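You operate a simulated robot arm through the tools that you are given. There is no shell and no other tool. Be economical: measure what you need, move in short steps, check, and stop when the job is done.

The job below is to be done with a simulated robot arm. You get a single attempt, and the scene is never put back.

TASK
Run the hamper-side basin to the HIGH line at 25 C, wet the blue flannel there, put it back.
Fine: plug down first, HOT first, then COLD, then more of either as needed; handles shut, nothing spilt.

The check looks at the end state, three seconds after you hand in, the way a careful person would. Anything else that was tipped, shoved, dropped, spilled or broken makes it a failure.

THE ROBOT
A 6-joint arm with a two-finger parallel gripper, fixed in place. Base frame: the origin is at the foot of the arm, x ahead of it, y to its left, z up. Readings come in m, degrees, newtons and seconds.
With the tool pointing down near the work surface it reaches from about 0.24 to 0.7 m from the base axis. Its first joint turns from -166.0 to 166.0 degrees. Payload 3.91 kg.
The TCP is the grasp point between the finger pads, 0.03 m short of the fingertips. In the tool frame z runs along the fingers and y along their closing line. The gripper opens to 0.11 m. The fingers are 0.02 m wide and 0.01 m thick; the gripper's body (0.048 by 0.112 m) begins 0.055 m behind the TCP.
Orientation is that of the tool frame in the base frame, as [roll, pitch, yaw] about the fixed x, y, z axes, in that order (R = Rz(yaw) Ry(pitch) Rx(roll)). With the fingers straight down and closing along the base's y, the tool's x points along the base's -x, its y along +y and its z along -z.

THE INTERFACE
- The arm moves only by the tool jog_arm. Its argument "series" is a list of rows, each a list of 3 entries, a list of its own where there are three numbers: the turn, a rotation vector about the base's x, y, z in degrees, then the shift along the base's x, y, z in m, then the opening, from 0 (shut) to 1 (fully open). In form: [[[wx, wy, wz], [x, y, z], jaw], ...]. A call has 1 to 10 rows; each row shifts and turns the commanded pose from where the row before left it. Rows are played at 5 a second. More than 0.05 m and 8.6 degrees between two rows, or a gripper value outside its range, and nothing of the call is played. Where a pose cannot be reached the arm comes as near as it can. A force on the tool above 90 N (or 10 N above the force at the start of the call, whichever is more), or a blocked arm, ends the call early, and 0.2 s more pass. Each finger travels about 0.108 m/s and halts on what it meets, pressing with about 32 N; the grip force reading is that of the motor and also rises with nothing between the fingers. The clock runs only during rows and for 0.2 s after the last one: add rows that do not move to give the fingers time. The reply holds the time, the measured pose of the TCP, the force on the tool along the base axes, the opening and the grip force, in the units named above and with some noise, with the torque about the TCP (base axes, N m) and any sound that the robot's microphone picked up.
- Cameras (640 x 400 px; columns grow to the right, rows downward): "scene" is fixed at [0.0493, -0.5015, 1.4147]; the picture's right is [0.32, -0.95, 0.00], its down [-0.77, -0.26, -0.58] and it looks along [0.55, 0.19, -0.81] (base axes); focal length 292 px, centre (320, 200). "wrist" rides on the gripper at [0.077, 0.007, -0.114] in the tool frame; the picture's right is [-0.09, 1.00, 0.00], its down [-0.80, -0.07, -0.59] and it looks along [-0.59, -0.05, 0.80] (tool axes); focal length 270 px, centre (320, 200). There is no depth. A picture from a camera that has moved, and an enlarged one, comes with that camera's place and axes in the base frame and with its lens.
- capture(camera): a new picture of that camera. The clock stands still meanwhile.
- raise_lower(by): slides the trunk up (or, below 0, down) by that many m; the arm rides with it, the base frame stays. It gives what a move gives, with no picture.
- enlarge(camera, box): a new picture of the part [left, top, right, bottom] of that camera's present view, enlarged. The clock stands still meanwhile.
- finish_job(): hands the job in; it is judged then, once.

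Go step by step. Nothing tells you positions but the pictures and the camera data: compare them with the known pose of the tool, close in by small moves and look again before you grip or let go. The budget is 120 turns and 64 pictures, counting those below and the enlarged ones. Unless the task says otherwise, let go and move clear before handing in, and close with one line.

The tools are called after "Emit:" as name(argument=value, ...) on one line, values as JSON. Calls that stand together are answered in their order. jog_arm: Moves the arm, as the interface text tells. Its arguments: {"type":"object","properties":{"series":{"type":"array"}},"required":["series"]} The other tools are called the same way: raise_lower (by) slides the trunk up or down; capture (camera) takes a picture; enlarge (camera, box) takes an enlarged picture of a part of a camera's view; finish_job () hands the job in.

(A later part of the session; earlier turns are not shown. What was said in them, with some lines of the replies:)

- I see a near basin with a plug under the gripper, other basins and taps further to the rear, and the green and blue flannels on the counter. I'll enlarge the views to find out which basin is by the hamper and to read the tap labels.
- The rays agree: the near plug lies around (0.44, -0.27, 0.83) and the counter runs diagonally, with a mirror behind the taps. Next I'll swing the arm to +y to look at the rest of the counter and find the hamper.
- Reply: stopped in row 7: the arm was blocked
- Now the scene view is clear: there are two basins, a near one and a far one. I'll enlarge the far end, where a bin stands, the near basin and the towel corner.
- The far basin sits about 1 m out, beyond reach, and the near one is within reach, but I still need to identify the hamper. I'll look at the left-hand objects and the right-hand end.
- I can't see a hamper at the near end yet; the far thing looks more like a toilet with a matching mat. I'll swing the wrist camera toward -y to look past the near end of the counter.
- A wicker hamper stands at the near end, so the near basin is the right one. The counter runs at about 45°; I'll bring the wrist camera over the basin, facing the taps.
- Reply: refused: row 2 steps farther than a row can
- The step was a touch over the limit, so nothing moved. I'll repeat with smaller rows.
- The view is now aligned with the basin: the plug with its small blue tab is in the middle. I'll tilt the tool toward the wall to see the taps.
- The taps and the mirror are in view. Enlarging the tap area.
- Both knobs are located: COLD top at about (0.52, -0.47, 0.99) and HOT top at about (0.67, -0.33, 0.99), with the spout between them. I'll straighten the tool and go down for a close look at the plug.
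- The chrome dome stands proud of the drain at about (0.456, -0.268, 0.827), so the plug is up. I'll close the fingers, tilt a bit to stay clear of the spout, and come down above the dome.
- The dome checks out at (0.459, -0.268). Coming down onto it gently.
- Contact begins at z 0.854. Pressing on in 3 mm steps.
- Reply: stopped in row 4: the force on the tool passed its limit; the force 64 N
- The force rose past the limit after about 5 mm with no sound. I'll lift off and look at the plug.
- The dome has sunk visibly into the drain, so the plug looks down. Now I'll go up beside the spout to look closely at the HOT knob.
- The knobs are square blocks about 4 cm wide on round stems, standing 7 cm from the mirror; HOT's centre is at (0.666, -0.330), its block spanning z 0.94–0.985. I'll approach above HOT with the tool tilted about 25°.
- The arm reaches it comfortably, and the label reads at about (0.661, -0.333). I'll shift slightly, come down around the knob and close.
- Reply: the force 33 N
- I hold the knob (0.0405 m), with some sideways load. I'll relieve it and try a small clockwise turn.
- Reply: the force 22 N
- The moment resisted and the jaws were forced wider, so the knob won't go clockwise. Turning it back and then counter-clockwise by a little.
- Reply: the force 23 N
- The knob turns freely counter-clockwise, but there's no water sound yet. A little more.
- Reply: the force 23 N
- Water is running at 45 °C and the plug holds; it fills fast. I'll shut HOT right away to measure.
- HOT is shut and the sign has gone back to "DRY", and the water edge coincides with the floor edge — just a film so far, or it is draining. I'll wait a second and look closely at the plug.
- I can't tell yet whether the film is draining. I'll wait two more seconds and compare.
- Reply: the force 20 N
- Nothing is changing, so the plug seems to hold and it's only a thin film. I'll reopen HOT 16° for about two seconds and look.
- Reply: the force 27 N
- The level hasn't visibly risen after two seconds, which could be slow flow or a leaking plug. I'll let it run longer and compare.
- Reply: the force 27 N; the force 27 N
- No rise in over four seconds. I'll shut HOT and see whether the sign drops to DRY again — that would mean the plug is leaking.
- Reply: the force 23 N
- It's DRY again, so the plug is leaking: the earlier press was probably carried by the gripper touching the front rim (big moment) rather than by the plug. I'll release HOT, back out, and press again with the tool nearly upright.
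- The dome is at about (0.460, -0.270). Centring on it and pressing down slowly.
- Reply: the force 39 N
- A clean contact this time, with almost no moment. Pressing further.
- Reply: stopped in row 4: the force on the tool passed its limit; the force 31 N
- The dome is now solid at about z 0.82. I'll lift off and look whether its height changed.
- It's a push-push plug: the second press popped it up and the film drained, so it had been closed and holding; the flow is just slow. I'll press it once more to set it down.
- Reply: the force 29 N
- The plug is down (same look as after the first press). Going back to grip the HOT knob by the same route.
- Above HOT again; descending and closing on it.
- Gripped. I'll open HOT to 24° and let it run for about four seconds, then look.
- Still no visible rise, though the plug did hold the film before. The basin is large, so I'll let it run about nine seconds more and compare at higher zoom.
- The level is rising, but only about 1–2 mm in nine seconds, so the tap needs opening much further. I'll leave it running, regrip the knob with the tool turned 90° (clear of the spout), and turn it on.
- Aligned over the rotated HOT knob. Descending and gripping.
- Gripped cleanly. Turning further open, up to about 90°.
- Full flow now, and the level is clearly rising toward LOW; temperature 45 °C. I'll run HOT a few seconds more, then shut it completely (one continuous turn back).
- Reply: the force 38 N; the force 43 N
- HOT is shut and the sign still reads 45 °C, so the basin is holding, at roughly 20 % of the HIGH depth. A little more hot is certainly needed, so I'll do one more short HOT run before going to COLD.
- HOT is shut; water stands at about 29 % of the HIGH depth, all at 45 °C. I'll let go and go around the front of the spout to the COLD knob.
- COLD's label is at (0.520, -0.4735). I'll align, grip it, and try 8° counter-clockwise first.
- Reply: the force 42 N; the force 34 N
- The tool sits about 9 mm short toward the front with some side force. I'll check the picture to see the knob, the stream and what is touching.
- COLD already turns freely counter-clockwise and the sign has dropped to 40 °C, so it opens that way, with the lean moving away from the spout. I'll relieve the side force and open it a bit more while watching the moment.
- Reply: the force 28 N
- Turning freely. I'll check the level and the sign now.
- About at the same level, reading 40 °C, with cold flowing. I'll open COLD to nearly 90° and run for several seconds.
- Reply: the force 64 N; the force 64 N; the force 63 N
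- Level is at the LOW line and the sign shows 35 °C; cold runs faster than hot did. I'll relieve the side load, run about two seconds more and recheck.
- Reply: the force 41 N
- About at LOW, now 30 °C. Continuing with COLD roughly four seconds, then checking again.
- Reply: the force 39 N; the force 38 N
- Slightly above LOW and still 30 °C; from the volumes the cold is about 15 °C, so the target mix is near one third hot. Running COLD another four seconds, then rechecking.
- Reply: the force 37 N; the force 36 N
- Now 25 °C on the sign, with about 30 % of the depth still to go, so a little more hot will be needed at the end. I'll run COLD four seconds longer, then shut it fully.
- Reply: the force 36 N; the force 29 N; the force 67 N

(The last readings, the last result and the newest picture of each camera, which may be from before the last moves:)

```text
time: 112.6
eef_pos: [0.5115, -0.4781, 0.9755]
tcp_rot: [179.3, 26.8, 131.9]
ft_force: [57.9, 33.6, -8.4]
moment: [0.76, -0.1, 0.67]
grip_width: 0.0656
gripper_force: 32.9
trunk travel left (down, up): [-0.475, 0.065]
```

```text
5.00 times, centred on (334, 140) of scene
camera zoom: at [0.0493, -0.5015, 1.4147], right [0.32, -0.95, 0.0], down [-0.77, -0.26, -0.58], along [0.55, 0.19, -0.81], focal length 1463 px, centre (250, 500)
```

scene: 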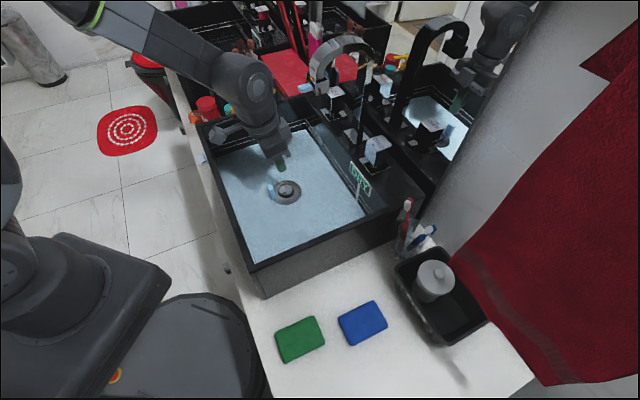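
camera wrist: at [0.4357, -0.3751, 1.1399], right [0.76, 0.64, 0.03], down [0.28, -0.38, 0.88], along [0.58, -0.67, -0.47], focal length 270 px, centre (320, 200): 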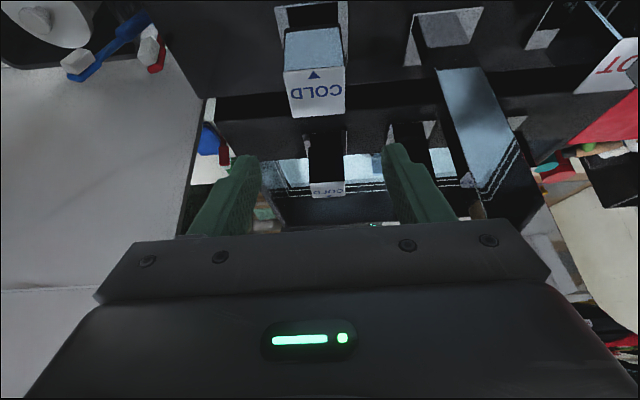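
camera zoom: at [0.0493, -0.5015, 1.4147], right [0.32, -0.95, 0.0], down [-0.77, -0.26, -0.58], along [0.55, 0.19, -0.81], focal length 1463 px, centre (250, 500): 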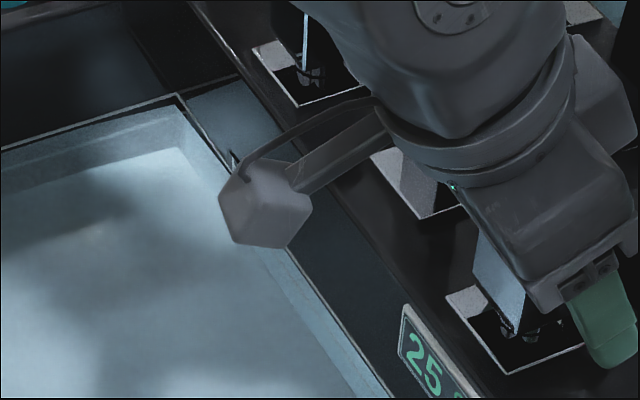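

COLD is shut (no stream, level just below HIGH, 25 °C), but at this yaw the wrist presses against the spout. I'll open the jaws wide, yaw away from the spout, lift off and back out, then look at the level.

Emit:
jog_arm(series=[[[0, 0, 0], [0, 0, 0], 0.9], [[0, 0, 0], [0, 0, 0], 0.9], [[0, 0, 8], [0, 0, 0], 0.9], [[0, 0, 8], [0, 0, 0], 0.9], [[0, 0, 0], [0, 0, 0.04], 0.9], [[0, 0, 0], [0, 0, 0.04], 0.9], [[0, 0, 0], [0, 0, 0.03], 0.8], [[0, 0, 0], [-0.033, 0.033, 0], 0.65], [[0, 0, -8], [-0.033, 0.033, 0], 0.65], [[0, 0, -8], [-0.033, 0.033, 0], 0.65]])

Emit:
enlarge(camera="scene", box=[276, 76, 404, 156])

```text
time: 114.8
eef_pos: [0.4189, -0.37, 1.0781]
tcp_rot: [-179.5, 25.8, 132.8]
ft_force: [0.1, -0.3, -0.5]
moment: [-0.01, -0.02, 0.02]
grip_width: 0.0717
gripper_force: 0.2
trunk travel left (down, up): [-0.475, 0.065]
```

```text
5.00 times, centred on (340, 116) of scene
camera zoom: at [0.0493, -0.5015, 1.4147], right [0.32, -0.95, 0.0], down [-0.77, -0.26, -0.58], along [0.55, 0.19, -0.81], focal length 1463 px, centre (220, 620)
```

zoom: 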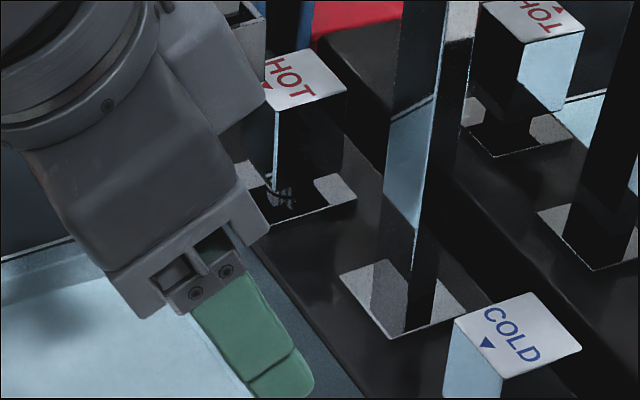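

The COLD knob is back in its shut position, no stream runs. I'll clear the arm toward the front to read the level precisely.

Emit:
jog_arm(series=[[[0, 0, 0], [-0.015, 0.04, -0.015], 0.65], [[0, 0, 0], [-0.015, 0.04, -0.015], 0.65], [[0, 0, 0], [-0.015, 0.04, -0.015], 0.65], [[0, 0, 0], [-0.014, 0.04, -0.015], 0.65], [[0, 0, 0], [0, 0.02, -0.01], 0.65], [[0, 0, 0], [0, 0, 0], 0.65]])

Emit:
enlarge(camera="scene", box=[276, 100, 388, 170])

```text
time: 116.2
eef_pos: [0.3584, -0.193, 1.0061]
tcp_rot: [-179.5, 25.7, 132.9]
ft_force: [0.2, -0.9, -0.5]
moment: [-0.01, -0.02, -0.03]
grip_width: 0.0715
gripper_force: 0.1
trunk travel left (down, up): [-0.475, 0.065]
```

```text
5.71 times, centred on (332, 135) of scene
camera zoom: at [0.0493, -0.5015, 1.4147], right [0.32, -0.95, 0.0], down [-0.77, -0.26, -0.58], along [0.55, 0.19, -0.81], focal length 1672 px, centre (251, 571)
```

zoom: 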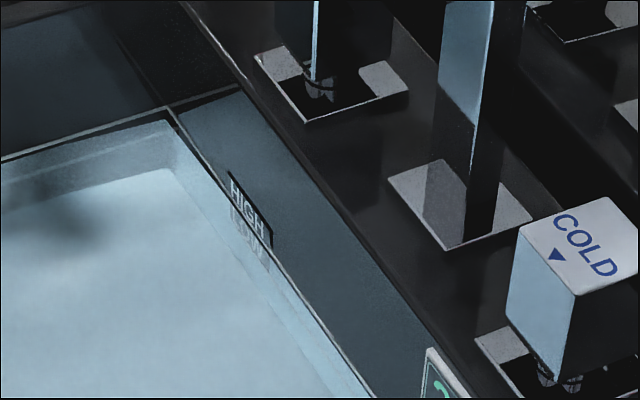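

Both taps are shut and the level is about 13 % (5–6 mm) below HIGH at about 25 °C. I'll top up with a small amount of HOT, then finish with COLD to keep the mix at one third.

Emit:
jog_arm(series=[[[0, 0, 2], [0.03, 0, 0.033], 0.65], [[0, 0, 0], [0.03, 0, 0.034], 0.65], [[0, 0, 0], [0.045, 0.001, 0], 0.65], [[0, 0, 0], [0.045, 0.001, 0], 0.65], [[0, 0, 0], [0.013, 0.001, 0], 0.65], [[0, 0, 0], [0.029, -0.0285, 0], 0.65], [[0, 0, 0], [0.029, -0.0285, 0], 0.65], [[0, 0, 0], [0.029, -0.0285, 0], 0.65], [[0, 0, 0], [0.029, -0.0285, 0], 0.65], [[0, 0, 0], [0.0285, -0.0285, 0], 0.65]])

Emit:
jog_arm(series=[[[0, 0, 0], [0, 0.0, 0], 0.65]])

```text
time: 118.4
eef_pos: [0.6681, -0.3331, 1.0721]
tcp_rot: [-179.5, 25.6, 134.8]
ft_force: [0.5, 0.4, 0.0]
moment: [-0.02, -0.01, 0.01]
grip_width: 0.0714
gripper_force: 0.0
trunk travel left (down, up): [-0.475, 0.065]
```

```text
time: 118.8
eef_pos: [0.6662, -0.3319, 1.0722]
tcp_rot: [-179.4, 25.7, 134.9]
ft_force: [-0.5, -0.5, 0.6]
moment: [0.01, -0.03, 0.0]
grip_width: 0.0714
gripper_force: 0.0
trunk travel left (down, up): [-0.475, 0.065]
```

Above HOT; descending, gripping and checking the grip.

Emit:
jog_arm(series=[[[0, 0, 0], [-0.001, 0.0, -0.035], 0.65], [[0, 0, 0], [0.0, 0.0, -0.04], 0.65], [[0, 0, 0], [0.0, 0.0, -0.032], 0.65], [[0, 0, 0], [0, 0, 0], 0.5], [[0, 0, 0], [0, 0, 0], 0.3], [[0, 0, 0], [0, 0, 0], 0.3], [[0, 0, 0], [0, 0, 0], 0.3]])

```text
time: 120.4
eef_pos: [0.6644, -0.3318, 0.966]
tcp_rot: [-179.6, 25.7, 134.8]
ft_force: [-10.1, -4.0, -4.2]
moment: [0.53, -2.6, 0.39]
grip_width: 0.0404
gripper_force: 45.3
trunk travel left (down, up): [-0.475, 0.065]
```

Good grip. Running HOT at 24° for about 13 s (a slow trickle, roughly 2 mm), then shutting it.

Emit:
jog_arm(series=[[[0, 0, 8], [0, 0, 0], 0.3], [[0, 0, 8], [0, 0, 0], 0.3], [[0, 0, 8], [0, 0, 0], 0.3], [[0, 0, 0], [0, 0, 0], 0.3], [[0, 0, 0], [0, 0, 0], 0.3], [[0, 0, 0], [0, 0, 0], 0.3], [[0, 0, 0], [0, 0, 0], 0.3], [[0, 0, 0], [0, 0, 0], 0.3], [[0, 0, 0], [0, 0, 0], 0.3], [[0, 0, 0], [0, 0, 0], 0.3]])

Emit:
jog_arm(series=[[[0, 0, 0], [0, 0, 0], 0.3], [[0, 0, 0], [0, 0, 0], 0.3], [[0, 0, 0], [0, 0, 0], 0.3], [[0, 0, 0], [0, 0, 0], 0.3], [[0, 0, 0], [0, 0, 0], 0.3], [[0, 0, 0], [0, 0, 0], 0.3], [[0, 0, 0], [0, 0, 0], 0.3], [[0, 0, 0], [0, 0, 0], 0.3], [[0, 0, 0], [0, 0, 0], 0.3], [[0, 0, 0], [0, 0, 0], 0.3]])

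Emit:
jog_arm(series=[[[0, 0, 0], [0, 0, 0], 0.3], [[0, 0, 0], [0, 0, 0], 0.3], [[0, 0, 0], [0, 0, 0], 0.3], [[0, 0, 0], [0, 0, 0], 0.3], [[0, 0, 0], [0, 0, 0], 0.3], [[0, 0, 0], [0, 0, 0], 0.3], [[0, 0, 0], [0, 0, 0], 0.3], [[0, 0, 0], [0, 0, 0], 0.3], [[0, 0, 0], [0, 0, 0], 0.3], [[0, 0, 0], [0, 0, 0], 0.3]])

Emit:
jog_arm(series=[[[0, 0, 0], [0, 0, 0], 0.3], [[0, 0, 0], [0, 0, 0], 0.3], [[0, 0, 0], [0, 0, 0], 0.3], [[0, 0, 0], [0, 0, 0], 0.3], [[0, 0, 0], [0, 0, 0], 0.3], [[0, 0, 0], [0, 0, 0], 0.3], [[0, 0, 0], [0, 0, 0], 0.3], [[0, 0, 0], [0, 0, 0], 0.3], [[0, 0, 0], [0, 0, 0], 0.3], [[0, 0, 0], [0, 0, 0], 0.3]])

Emit:
jog_arm(series=[[[0, 0, 0], [0, 0, 0], 0.3], [[0, 0, 0], [0, 0, 0], 0.3], [[0, 0, 0], [0, 0, 0], 0.3], [[0, 0, 0], [0, 0, 0], 0.3], [[0, 0, 0], [0, 0, 0], 0.3], [[0, 0, -8], [0, 0, 0], 0.3], [[0, 0, -8], [0, 0, 0], 0.3], [[0, 0, -8], [0, 0, 0], 0.3], [[0, 0, -3], [0, 0, 0], 0.3], [[0, 0, 3], [0, 0, 0], 0.3]])

Emit:
enlarge(camera="scene", box=[276, 100, 388, 190])

```text
time: 122.6
eef_pos: [0.6658, -0.3305, 0.9665]
tcp_rot: [-179.6, 25.6, 158.9]
ft_force: [-19.2, -1.5, -6.9]
moment: [1.8, -0.54, 0.03]
grip_width: 0.04
gripper_force: 44.7
trunk travel left (down, up): [-0.475, 0.065]
```

```text
time: 124.8
eef_pos: [0.6654, -0.3313, 0.9651]
tcp_rot: [-179.6, 25.7, 158.8]
ft_force: [-22.8, -0.4, -13.7]
moment: [1.79, -0.75, 0.02]
grip_width: 0.04
gripper_force: 45.8
trunk travel left (down, up): [-0.475, 0.065]
```

```text
time: 127.0
eef_pos: [0.6656, -0.3316, 0.9659]
tcp_rot: [-179.7, 25.6, 158.8]
ft_force: [-23.3, 0.7, -13.7]
moment: [1.73, -0.81, 0.03]
grip_width: 0.0399
gripper_force: 45.4
trunk travel left (down, up): [-0.475, 0.065]
```

```text
time: 129.2
eef_pos: [0.6643, -0.3312, 0.9668]
tcp_rot: [-179.6, 25.5, 158.8]
ft_force: [-23.0, 0.0, -13.0]
moment: [1.76, -0.8, 0.08]
grip_width: 0.0398
gripper_force: 45.3
trunk travel left (down, up): [-0.475, 0.065]
```

```text
time: 131.4
eef_pos: [0.6653, -0.3324, 0.9663]
tcp_rot: [-179.7, 25.8, 134.6]
ft_force: [-24.6, -5.1, -12.4]
moment: [0.89, -2.49, 0.47]
grip_width: 0.0402
gripper_force: 45.0
trunk travel left (down, up): [-0.475, 0.065]
```

```text
4.44 times, centred on (332, 145) of scene
camera zoom: at [0.0493, -0.5015, 1.4147], right [0.32, -0.95, 0.0], down [-0.77, -0.26, -0.58], along [0.55, 0.19, -0.81], focal length 1300 px, centre (267, 444)
```

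zoom: 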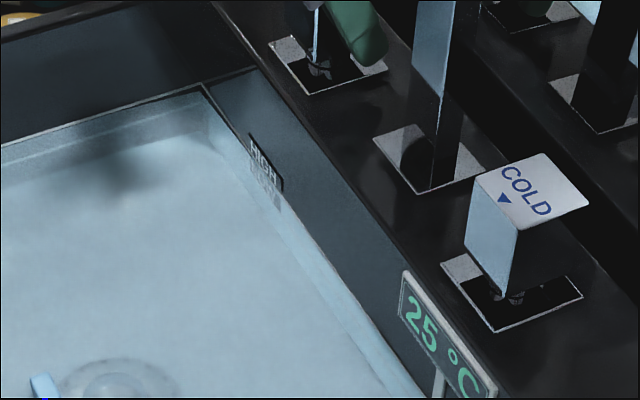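

Level is now only 3–4 mm under HIGH, still 25 °C, HOT shut. For the last bit of COLD I'll grip that knob a centimetre higher and more upright, so the wrist clears the spout.

Emit:
jog_arm(series=[[[0, 0, 0], [0, 0, 0], 0.65], [[0, 0, 0], [0, 0, 0], 0.65], [[0, 0, 0], [0, 0, 0.045], 0.65], [[0, 0, 0], [0, 0, 0.045], 0.65], [[0, 0, 0], [0, 0, 0.02], 0.65], [[0, 0, 0], [-0.035, 0.035, 0], 0.65], [[0, 0, 0], [-0.035, 0.035, 0], 0.65], [[0, 0, 0], [-0.035, 0.035, 0], 0.65], [[0, 0, 0], [-0.035, 0.035, 0], 0.65], [[0, 0, 0], [-0.035, -0.035, 0], 0.65]])

Emit:
jog_arm(series=[[[0, 0, 0], [-0.035, -0.035, 0], 0.65], [[0, 0, 0], [-0.035, -0.035, 0], 0.65], [[0, 0, 0], [-0.035, -0.035, 0], 0.65], [[1.5, 1.5, 0], [0.034, -0.034, 0], 0.65], [[1.5, 1.5, 0], [0.034, -0.034, 0], 0.65], [[0, 0, 8], [0.034, -0.034, 0], 0.65], [[0, 0, 2], [0.034, -0.034, 0], 0.65], [[0, 0, 0], [0, 0, 0], 0.65]])

```text
time: 133.6
eef_pos: [0.4913, -0.2274, 1.0732]
tcp_rot: [-179.5, 25.6, 134.9]
ft_force: [0.1, 0.3, 0.4]
moment: [-0.02, 0.01, 0.0]
grip_width: 0.0717
gripper_force: 0.1
trunk travel left (down, up): [-0.475, 0.065]
```

```text
time: 135.4
eef_pos: [0.5233, -0.4671, 1.0748]
tcp_rot: [-179.5, 21.4, 144.9]
ft_force: [0.2, -0.2, -0.4]
moment: [0.01, 0.02, 0.02]
grip_width: 0.0713
gripper_force: 0.2
trunk travel left (down, up): [-0.475, 0.065]
```

Over COLD at yaw 145. Lowering to z 0.982 and checking for contact before closing.

Emit:
jog_arm(series=[[[0, 0, 0], [-0.004, -0.005, -0.03], 0.65], [[0, 0, 0], [0.0, 0.0, -0.035], 0.65], [[0, 0, 0], [0.0, 0.0, -0.028], 0.65], [[0, 0, 0], [0, 0, 0], 0.65]])

```text
time: 136.4
eef_pos: [0.5197, -0.4732, 0.9796]
tcp_rot: [-179.5, 21.4, 144.9]
ft_force: [0.9, 0.9, 0.9]
moment: [0.02, 0.0, 0.01]
grip_width: 0.0713
gripper_force: 0.1
trunk travel left (down, up): [-0.475, 0.065]
```

No contact. I'll turn to yaw 135 to confirm it clears the spout, then grip squarely.

Emit:
jog_arm(series=[[[0, 0, -5], [0, 0, 0], 0.65], [[0, 0, -5], [0, 0, 0], 0.65], [[0, 0, 0], [0, 0, 0], 0.65]])

Emit:
jog_arm(series=[[[0, 0, 0], [0, 0, 0], 0.5], [[0, 0, 0], [0, 0, 0], 0.3], [[0, 0, 0], [0, 0, 0], 0.3], [[0, 0, 0], [0, 0, 0], 0.3]])

```text
time: 137.2
eef_pos: [0.515, -0.4762, 0.9863]
tcp_rot: [-179.9, 21.7, 134.5]
ft_force: [-0.3, -0.2, -0.7]
moment: [0.0, -0.02, 0.0]
grip_width: 0.0713
gripper_force: 0.1
trunk travel left (down, up): [-0.475, 0.065]
```

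```text
time: 138.2
eef_pos: [0.5145, -0.4757, 0.9846]
tcp_rot: [180.0, 21.9, 134.6]
ft_force: [48.9, 17.7, -11.0]
moment: [-0.05, -0.2, -0.05]
grip_width: 0.0565
gripper_force: 23.3
trunk travel left (down, up): [-0.475, 0.065]
```

It still grazes at exactly yaw 135 but is clear by 143, so I'll work from there: open COLD to 24°, run about eight seconds, then turn it shut.

Emit:
jog_arm(series=[[[0, 0, 8], [0, 0, 0], 0.3], [[0, 0, 8], [0, 0, 0], 0.3], [[0, 0, 8], [0, 0, 0], 0.3], [[0, 0, 0], [0, 0, 0], 0.3]])

```text
time: 139.2
eef_pos: [0.517, -0.4701, 0.9764]
tcp_rot: [-179.8, 20.8, 158.9]
ft_force: [-6.9, 9.6, -26.7]
moment: [0.96, -0.07, 0.03]
grip_width: 0.0402
gripper_force: 44.8
trunk travel left (down, up): [-0.475, 0.065]
```

Properly gripped at 24° open. Holding for about 6.6 s, then closing with a little overtravel.

Emit:
jog_arm(series=[[[0, 0, 0], [0, 0, 0], 0.3], [[0, 0, 0], [0, 0, 0], 0.3], [[0, 0, 0], [0, 0, 0], 0.3], [[0, 0, 0], [0, 0, 0], 0.3], [[0, 0, 0], [0, 0, 0], 0.3], [[0, 0, 0], [0, 0, 0], 0.3], [[0, 0, 0], [0, 0, 0], 0.3], [[0, 0, 0], [0, 0, 0], 0.3], [[0, 0, 0], [0, 0, 0], 0.3], [[0, 0, 0], [0, 0, 0], 0.3]])

Emit:
jog_arm(series=[[[0, 0, 0], [0, 0, 0], 0.3], [[0, 0, 0], [0, 0, 0], 0.3], [[0, 0, 0], [0, 0, 0], 0.3], [[0, 0, 0], [0, 0, 0], 0.3], [[0, 0, 0], [0, 0, 0], 0.3], [[0, 0, 0], [0, 0, 0], 0.3], [[0, 0, 0], [0, 0, 0], 0.3], [[0, 0, 0], [0, 0, 0], 0.3], [[0, 0, 0], [0, 0, 0], 0.3], [[0, 0, 0], [0, 0, 0], 0.3]])

Emit:
jog_arm(series=[[[0, 0, 0], [0, 0, 0], 0.3], [[0, 0, 0], [0, 0, 0], 0.3], [[0, 0, -8], [0, 0, 0], 0.3], [[0, 0, -8], [0, 0, 0], 0.3], [[0, 0, -6], [0, 0, 0], 0.3], [[0, 0, -4], [0, 0, 0], 0.3], [[0, 0, -1], [0, 0, 0], 0.3]])

```text
time: 141.4
eef_pos: [0.5179, -0.4693, 0.977]
tcp_rot: [-179.8, 20.8, 158.7]
ft_force: [-9.5, 15.5, -38.9]
moment: [1.17, -0.25, 0.03]
grip_width: 0.0399
gripper_force: 45.1
trunk travel left (down, up): [-0.475, 0.065]
```

```text
time: 143.6
eef_pos: [0.518, -0.4711, 0.9765]
tcp_rot: [-179.8, 20.8, 158.8]
ft_force: [-8.9, 15.2, -37.9]
moment: [1.26, -0.07, 0.04]
grip_width: 0.0401
gripper_force: 44.7
trunk travel left (down, up): [-0.475, 0.065]
```

```text
time: 144.6
eef_pos: [0.5172, -0.4698, 0.9796]
tcp_rot: [179.8, 20.9, 142.3]
ft_force: [6.5, 5.1, -5.6]
moment: [-0.18, 0.06, 0.05]
grip_width: 0.0403
gripper_force: 7.0
trunk travel left (down, up): [-0.475, 0.065]
stopped in row 5: the force on the tool passed its limit (the readings are from after the stop); the commanded pose is now the measured one
```

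It stopped on the force limit with about 8° still open. I'll loosen, raise 12 mm to clear the spout, regrip and finish closing.

Emit:
jog_arm(series=[[[0, 0, 0], [0, 0, 0.0], 0.5], [[0, 0, 0], [0, 0, 0.013], 0.5], [[0, 0, 0], [0, 0, 0], 0.3], [[0, 0, 0], [0, 0, 0], 0.3], [[0, 0, -4], [0, 0, 0], 0.3], [[0, 0, -4], [0, 0, 0], 0.3], [[0, 0, -2], [0, 0, 0], 0.3]])

```text
time: 146.2
eef_pos: [0.5183, -0.4686, 0.9928]
tcp_rot: [179.5, 20.9, 132.0]
ft_force: [23.7, 27.2, -36.5]
moment: [0.59, 0.35, 1.92]
grip_width: 0.0404
gripper_force: 44.6
trunk travel left (down, up): [-0.475, 0.065]
```

COLD is on its stop (moment 1.9, yaw 132). Releasing, backing out and checking the level and sign.

Emit:
jog_arm(series=[[[0, 0, 0], [0, 0, 0], 0.7], [[0, 0, 3], [0, 0, 0], 0.7], [[0, 0, 0], [0, 0, 0.03], 0.7], [[0, 0, 0], [0, 0, 0.04], 0.7], [[0, 0, 0], [0, 0, 0.03], 0.7], [[0, 0, 0], [-0.034, 0.034, 0], 0.7], [[0, 0, 0], [-0.034, 0.034, 0], 0.7], [[0, 0, 0], [-0.034, 0.034, 0], 0.7], [[0, 0, 0], [-0.034, 0.034, 0], 0.7], [[0, 0, 0], [0.0, 0.04, -0.02], 0.7]])

Emit:
jog_arm(series=[[[0, 0, 0], [-0.01, 0.04, -0.02], 0.7], [[0, 0, 0], [-0.01, 0.04, -0.02], 0.7], [[0, 0, 0], [-0.01, 0.03, -0.02], 0.7], [[0, 0, 0], [0, 0, 0], 0.7]])

Emit:
enlarge(camera="scene", box=[276, 100, 388, 190])

```text
time: 148.4
eef_pos: [0.3811, -0.2904, 1.0727]
tcp_rot: [179.8, 21.1, 135.2]
ft_force: [0.9, -0.2, -0.4]
moment: [-0.02, -0.04, 0.0]
grip_width: 0.0771
gripper_force: 0.0
trunk travel left (down, up): [-0.475, 0.065]
```

```text
time: 149.4
eef_pos: [0.3521, -0.1815, 1.0129]
tcp_rot: [179.8, 21.0, 135.2]
ft_force: [-0.2, 0.4, -0.2]
moment: [-0.02, -0.02, 0.0]
grip_width: 0.0768
gripper_force: 0.1
trunk travel left (down, up): [-0.475, 0.065]
```

```text
4.44 times, centred on (332, 145) of scene
camera zoom: at [0.0493, -0.5015, 1.4147], right [0.32, -0.95, 0.0], down [-0.77, -0.26, -0.58], along [0.55, 0.19, -0.81], focal length 1300 px, centre (267, 444)
```

zoom: 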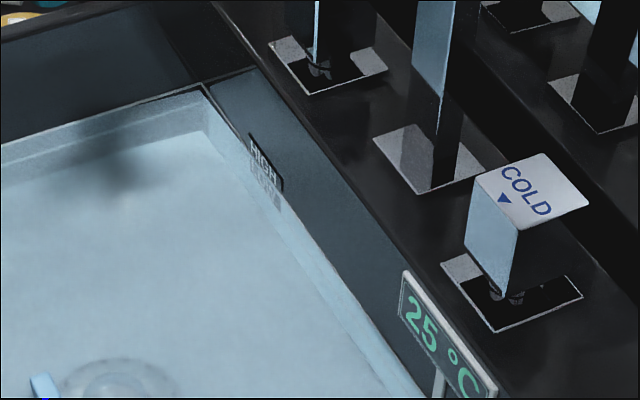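

The water stands at the HIGH line within a millimetre or two, 25 °C, both taps shut. Now the flannel: I put its centre at about (0.218, -0.533), about 7 × 9 cm, turned about 5° from the counter axes. Moving above it.

Emit:
jog_arm(series=[[[3.7, 3.7, 0], [-0.0168, -0.0439, 0.01], 0.95], [[3.7, 3.7, 0], [-0.0168, -0.0439, 0], 0.95], [[3.7, 3.7, 0], [-0.0168, -0.0439, 0], 0.95], [[3.7, 3.7, 0], [-0.0168, -0.0439, 0], 0.95], [[0, 0, 2.5], [-0.0168, -0.0439, 0], 0.95], [[0, 0, 2.5], [-0.0168, -0.0439, 0], 0.95], [[0, 0, 0], [-0.0168, -0.0439, 0], 0.95], [[0, 0, 0], [-0.0168, -0.0439, 0], 0.95], [[0, 0, 0], [0, 0, -0.045], 0.95], [[0, 0, 0], [0, 0, -0.03], 0.95]])

Emit:
capture(camera="wrist")

```text
time: 151.6
eef_pos: [0.2192, -0.5352, 0.9465]
tcp_rot: [179.8, 0.1, 140.2]
ft_force: [-0.2, -0.5, 0.1]
moment: [0.01, -0.04, -0.01]
grip_width: 0.1046
gripper_force: 0.1
trunk travel left (down, up): [-0.475, 0.065]
```

```text
1 pictures are left
camera wrist: at [0.1637, -0.4832, 1.0606], right [0.7, 0.71, 0.0], down [0.57, -0.57, 0.59], along [0.42, -0.42, -0.8], focal length 270 px, centre (320, 200)
```

wrist: 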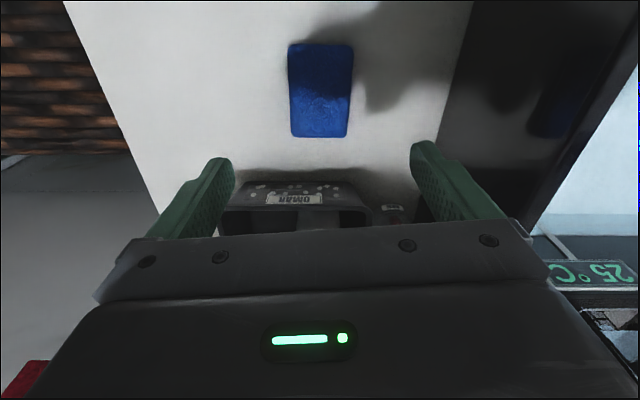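

The flannel lies square between the fingers, about 3 mm off. Descending around it, feeling for the counter.

Emit:
jog_arm(series=[[[0, 0, 0], [-0.003, 0.001, -0.04], 0.95], [[0, 0, 0], [0, 0, -0.045], 0.95], [[0, 0, 0], [0, 0, -0.045], 0.95], [[0, 0, 0], [0, 0, -0.012], 0.95], [[0, 0, 0], [0, 0, 0], 0.95]])

```text
time: 152.8
eef_pos: [0.2151, -0.5324, 0.8041]
tcp_rot: [179.7, -0.1, 140.2]
ft_force: [0.1, 0.0, -0.5]
moment: [-0.03, 0.0, 0.0]
grip_width: 0.1044
gripper_force: 0.0
trunk travel left (down, up): [-0.475, 0.065]
```

No contact yet with the tips at 0.774. Going down in small steps.

Emit:
jog_arm(series=[[[0, 0, 0], [0, 0, -0.003], 0.95], [[0, 0, 0], [0, 0, -0.003], 0.95], [[0, 0, 0], [0, 0, -0.003], 0.95]])

Emit:
jog_arm(series=[[[0, 0, 0], [0, 0, -0.002], 0.95]])

Emit:
jog_arm(series=[[[0, 0, 0], [0, 0, -0.002], 0.95]])

```text
time: 153.6
eef_pos: [0.2153, -0.5336, 0.7976]
tcp_rot: [179.8, 0.0, 140.2]
ft_force: [-0.7, -1.9, 0.8]
moment: [-0.01, -0.02, 0.0]
grip_width: 0.1042
gripper_force: 0.0
trunk travel left (down, up): [-0.475, 0.065]
```

```text
time: 154.0
eef_pos: [0.2153, -0.5337, 0.7935]
tcp_rot: [179.8, 0.0, 140.2]
ft_force: [0.6, -0.4, -1.3]
moment: [0.0, 0.0, -0.01]
grip_width: 0.1044
gripper_force: 0.1
trunk travel left (down, up): [-0.475, 0.065]
```

```text
time: 154.4
eef_pos: [0.2151, -0.5335, 0.7917]
tcp_rot: [179.6, 0.0, 140.2]
ft_force: [-0.9, 0.1, 0.7]
moment: [0.02, 0.01, -0.01]
grip_width: 0.1044
gripper_force: 0.1
trunk travel left (down, up): [-0.475, 0.065]
```

Still free at 0.762. Continuing down carefully.

Emit:
jog_arm(series=[[[0, 0, 0], [0, 0, -0.003], 0.95]])

Emit:
jog_arm(series=[[[0, 0, 0], [0, 0, -0.003], 0.95]])

Emit:
jog_arm(series=[[[0, 0, 0], [0, 0, -0.002], 0.95]])

```text
time: 154.8
eef_pos: [0.2151, -0.5319, 0.7916]
tcp_rot: [179.8, 0.2, 140.2]
ft_force: [-1.0, 1.8, 8.4]
moment: [-0.3, 0.37, -0.1]
grip_width: 0.1041
gripper_force: 0.0
trunk travel left (down, up): [-0.475, 0.065]
```

```text
time: 155.2
eef_pos: [0.2142, -0.5333, 0.7902]
tcp_rot: [-180.0, 0.4, 140.4]
ft_force: [-2.5, 3.8, 30.3]
moment: [-1.04, 1.35, -0.32]
grip_width: 0.1041
gripper_force: 0.1
trunk travel left (down, up): [-0.475, 0.065]
```

```text
time: 155.6
eef_pos: [0.2152, -0.5334, 0.7902]
tcp_rot: [-180.0, 0.5, 140.3]
ft_force: [-0.4, 1.3, 59.9]
moment: [1.14, -0.12, -0.17]
grip_width: 0.1038
gripper_force: 0.0
trunk travel left (down, up): [-0.475, 0.065]
```

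The counter is at about z 0.761. Backing off a few millimetres and closing on the flannel.

Emit:
jog_arm(series=[[[0, 0, 0], [0, 0, 0.009], 0.95], [[0, 0, 0], [0, 0, 0], 0.7], [[0, 0, 0], [0, 0, 0], 0.5], [[0, 0, 0], [0, 0, 0], 0.4], [[0, 0, 0], [0, 0, 0], 0.4], [[0, 0, 0], [0, 0, 0], 0.4]])

```text
time: 157.0
eef_pos: [0.2152, -0.534, 0.7942]
tcp_rot: [179.7, 0.1, 140.3]
ft_force: [0.1, -0.6, 0.0]
moment: [0.01, 0.0, 0.01]
grip_width: 0.0628
gripper_force: 32.3
trunk travel left (down, up): [-0.475, 0.065]
```

Gripped at 0.063 m. Lifting it straight up and carrying it over the basin.

Emit:
jog_arm(series=[[[0, 0, 0], [0, 0, 0.02], 0.4], [[0, 0, 0], [0, 0, 0.04], 0.4], [[0, 0, 0], [0, 0, 0.045], 0.4], [[0, 0, 0], [0, 0, 0.045], 0.4], [[0, 0, 0], [0, 0, 0.045], 0.4], [[0, 0, 0], [0, 0, 0.02], 0.4], [[0, 0, 0], [0, 0, 0], 0.4]])

Emit:
jog_arm(series=[[[0, 0, 0], [0.0242, 0.0383, 0], 0.4], [[0, 0, 0], [0.0242, 0.0383, 0], 0.4], [[0, 0, 0], [0.0242, 0.0383, 0], 0.4], [[0, 0, 0], [0.0242, 0.0383, 0], 0.4], [[0, 0, 0], [0.0242, 0.0383, 0], 0.4], [[0, 0, 0], [0.0242, 0.0383, 0], 0.4], [[0, 0, 0], [0, 0, 0], 0.4]])

```text
time: 158.6
eef_pos: [0.214, -0.5343, 1.0099]
tcp_rot: [179.8, 0.0, 140.2]
ft_force: [-0.6, 0.4, -0.8]
moment: [0.04, -0.01, 0.03]
grip_width: 0.0621
gripper_force: 32.3
trunk travel left (down, up): [-0.475, 0.065]
```

```text
time: 160.2
eef_pos: [0.358, -0.3036, 1.0117]
tcp_rot: [179.8, 0.0, 140.2]
ft_force: [0.6, 0.6, -0.4]
moment: [0.01, -0.01, 0.01]
grip_width: 0.0623
gripper_force: 32.0
trunk travel left (down, up): [-0.475, 0.065]
```

Still holding it. Lowering it gently into the water, soaking about two seconds, then lifting slowly to drip over the basin.

Emit:
jog_arm(series=[[[0, 0, 0], [0, 0, -0.04], 0.4], [[0, 0, 0], [0, 0, -0.035], 0.4], [[0, 0, 0], [0, 0, -0.02], 0.4], [[0, 0, 0], [0, 0, -0.015], 0.4], [[0, 0, 0], [0, 0, -0.015], 0.4], [[0, 0, 0], [0, 0, -0.01], 0.4], [[0, 0, 0], [0, 0, -0.01], 0.4], [[0, 0, 0], [0, 0, -0.01], 0.4], [[0, 0, 0], [0, 0, 0], 0.4], [[0, 0, 0], [0, 0, 0], 0.4]])

Emit:
jog_arm(series=[[[0, 0, 0], [0, 0, 0], 0.4], [[0, 0, 0], [0, 0, 0], 0.4], [[0, 0, 0], [0, 0, 0], 0.4], [[0, 0, 0], [0, 0, 0], 0.4], [[0, 0, 0], [0, 0, 0], 0.4], [[0, 0, 0], [0, 0, 0], 0.4], [[0, 0, 0], [0, 0, 0.01], 0.4], [[0, 0, 0], [0, 0, 0.01], 0.4], [[0, 0, 0], [0, 0, 0.015], 0.4], [[0, 0, 0], [0, 0, 0.015], 0.4]])

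Emit:
jog_arm(series=[[[0, 0, 0], [0, 0, 0.01], 0.4], [[0, 0, 0], [0, 0, 0], 0.4], [[0, 0, 0], [0, 0, 0], 0.4], [[0, 0, 0], [0, 0, 0], 0.4], [[0, 0, 0], [0, 0, 0], 0.4], [[0, 0, 0], [0, 0, 0], 0.4], [[0, 0, 0], [0, 0, 0], 0.4], [[0, 0, 0], [0, 0, 0], 0.4], [[0, 0, 0], [0, 0, 0], 0.4], [[0, 0, 0], [0, 0, 0], 0.4]])

```text
time: 162.4
eef_pos: [0.3584, -0.3016, 0.8549]
tcp_rot: [179.8, 0.1, 140.2]
ft_force: [0.4, -0.5, -0.5]
moment: [0.0, 0.0, 0.01]
grip_width: 0.0617
gripper_force: 32.6
trunk travel left (down, up): [-0.475, 0.065]
```

```text
time: 164.6
eef_pos: [0.3595, -0.3031, 0.9046]
tcp_rot: [179.8, 0.0, 140.1]
ft_force: [0.3, -1.0, 0.3]
moment: [0.01, 0.0, 0.01]
grip_width: 0.0615
gripper_force: 31.9
trunk travel left (down, up): [-0.475, 0.065]
```

```text
time: 166.8
eef_pos: [0.3601, -0.3026, 0.9143]
tcp_rot: [179.8, 0.0, 140.1]
ft_force: [0.5, -0.9, -0.1]
moment: [0.01, 0.03, 0.04]
grip_width: 0.0611
gripper_force: 32.5
trunk travel left (down, up): [-0.475, 0.065]
```

It was under by roughly 3 cm. Letting it drip a few seconds longer, then carrying it back.

Emit:
jog_arm(series=[[[0, 0, 0], [0, 0, 0], 0.4], [[0, 0, 0], [0, 0, 0], 0.4], [[0, 0, 0], [0, 0, 0], 0.4], [[0, 0, 0], [0, 0, 0], 0.4], [[0, 0, 0], [0, 0, 0], 0.4], [[0, 0, 0], [0, 0, 0], 0.4], [[0, 0, 0], [0, 0, 0], 0.4], [[0, 0, 0], [0, 0, 0], 0.4], [[0, 0, 0], [0, 0, 0], 0.4], [[0, 0, 0], [0, 0, 0], 0.4]])

Emit:
jog_arm(series=[[[0, 0, 0], [0, 0, 0], 0.4], [[0, 0, 0], [0, 0, 0], 0.4], [[0, 0, 0], [0, 0, 0], 0.4], [[0, 0, 0], [0, 0, 0], 0.4], [[0, 0, 0], [0, 0, 0], 0.4], [[0, 0, 0], [0, 0, 0.03], 0.4], [[0, 0, 0], [0, 0, 0.04], 0.4], [[0, 0, 0], [0, 0, 0.028], 0.4], [[0, 0, 0], [0, 0, 0], 0.4], [[0, 0, 0], [0, 0, 0], 0.4]])

Emit:
jog_arm(series=[[[0, 0, 0], [-0.0242, -0.0384, 0], 0.4], [[0, 0, 0], [-0.0242, -0.0384, 0], 0.4], [[0, 0, 0], [-0.0242, -0.0384, 0], 0.4], [[0, 0, 0], [-0.0242, -0.0384, 0], 0.4], [[0, 0, 0], [-0.0242, -0.0384, 0], 0.4], [[0, 0, 0], [-0.0242, -0.0384, 0], 0.4], [[0, 0, 0], [0, 0, 0], 0.4]])

```text
time: 169.0
eef_pos: [0.3602, -0.3024, 0.9141]
tcp_rot: [179.7, -0.1, 140.3]
ft_force: [0.0, 0.5, 0.3]
moment: [-0.03, 0.0, -0.01]
grip_width: 0.0607
gripper_force: 31.9
trunk travel left (down, up): [-0.475, 0.065]
```

```text
time: 171.2
eef_pos: [0.3594, -0.3028, 1.0107]
tcp_rot: [179.7, -0.1, 140.2]
ft_force: [-0.4, -0.1, -0.8]
moment: [-0.01, -0.02, 0.04]
grip_width: 0.0612
gripper_force: 31.8
trunk travel left (down, up): [-0.475, 0.065]
```

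```text
time: 172.8
eef_pos: [0.2162, -0.5337, 1.0115]
tcp_rot: [179.7, -0.1, 140.4]
ft_force: [0.3, 0.3, -0.5]
moment: [-0.01, 0.01, -0.02]
grip_width: 0.0609
gripper_force: 32.0
trunk travel left (down, up): [-0.475, 0.065]
```

Back above its spot. Lowering to the original grip height.

Emit:
jog_arm(series=[[[0, 0, 0], [-0.001, 0, -0.045], 0.4], [[0, 0, 0], [0, 0, -0.045], 0.4], [[0, 0, 0], [0, 0, -0.045], 0.4], [[0, 0, 0], [0, 0, -0.04], 0.4], [[0, 0, 0], [0, 0, -0.02], 0.4], [[0, 0, 0], [0, 0, -0.012], 0.4], [[0, 0, 0], [0, 0, -0.008], 0.4], [[0, 0, 0], [0, 0, 0], 0.4]])

```text
time: 174.6
eef_pos: [0.2143, -0.5331, 0.7965]
tcp_rot: [179.7, 0.1, 140.1]
ft_force: [-1.2, -1.4, -0.6]
moment: [-0.01, -0.04, -0.01]
grip_width: 0.0604
gripper_force: 31.9
trunk travel left (down, up): [-0.475, 0.065]
```

Two more millimetres, release, and lift clear; then the last picture.

Emit:
jog_arm(series=[[[0, 0, 0], [0, 0, -0.002], 0.4], [[0, 0, 0], [0, 0, 0], 0.6], [[0, 0, 0], [0, 0, 0], 0.9], [[0, 0, 0], [0, 0, 0], 0.9], [[0, 0, 0], [0, 0, 0.02], 0.9], [[0, 0, 0], [0, 0, 0.04], 0.9], [[0, 0, 0], [0, 0, 0.045], 0.9], [[0, 0, 0], [0, 0, 0.045], 0.9], [[0, 0, 0], [0, 0, 0.045], 0.9], [[0, 0, 0], [0, 0, 0.02], 0.9]])

Emit:
jog_arm(series=[[[0, 0, 0], [0.01, 0.04, 0.02], 0.9], [[0, 0, 0], [0.01, 0.04, 0.02], 0.9], [[0, 0, 0], [0.01, 0.04, 0.02], 0.9], [[0, 0, 0], [0.01, 0.04, 0.02], 0.9], [[0, 0, 0], [0.01, 0.04, 0.02], 0.9], [[0, 0, 0], [0.01, 0.04, 0.02], 0.9], [[0, 0, 0], [0.01, 0.04, 0], 0.9], [[0, 0, 0], [0, 0, 0], 0.9]])

Emit:
capture(camera="scene")

```text
time: 176.8
eef_pos: [0.2113, -0.5321, 1.009]
tcp_rot: [179.8, 0.0, 140.1]
ft_force: [0.6, 0.2, -0.5]
moment: [0.0, -0.01, 0.02]
grip_width: 0.099
gripper_force: 0.1
trunk travel left (down, up): [-0.475, 0.065]
```

```text
time: 178.6
eef_pos: [0.2844, -0.2531, 1.1281]
tcp_rot: [179.8, -0.1, 140.2]
ft_force: [-0.8, 0.4, 0.0]
moment: [0.04, 0.01, 0.02]
grip_width: 0.0991
gripper_force: 0.1
trunk travel left (down, up): [-0.475, 0.065]
```

```text
0 pictures are left
```

scene: 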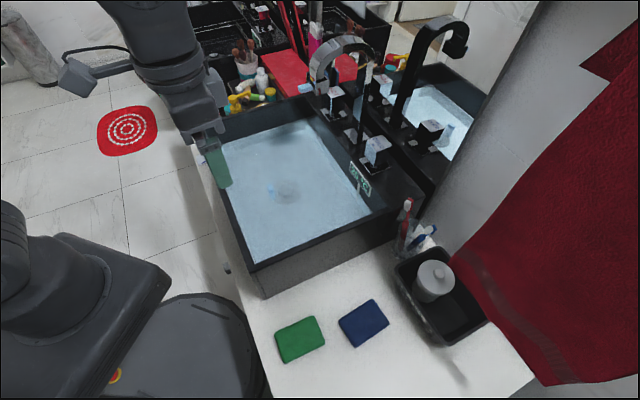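

The last picture shows the flannel darker (wet) and back in its place. The basin is full, no stream runs, and nothing else has moved, so I'm handing in.

Emit:
finish_job()

```text
The job is handed in.
```

I filled the hamper-side basin to within a millimetre or two of the HIGH line with the sign reading 25 °C; the sign seems to read in 5 °C steps, so the true figure could be a degree or two off. The plug is down, both handles are shut, the blue flannel is wet and back in its place, and the last picture shows nothing spilt; the wrist did press against the spout twice while turning COLD, and it shows no sign of having moved.
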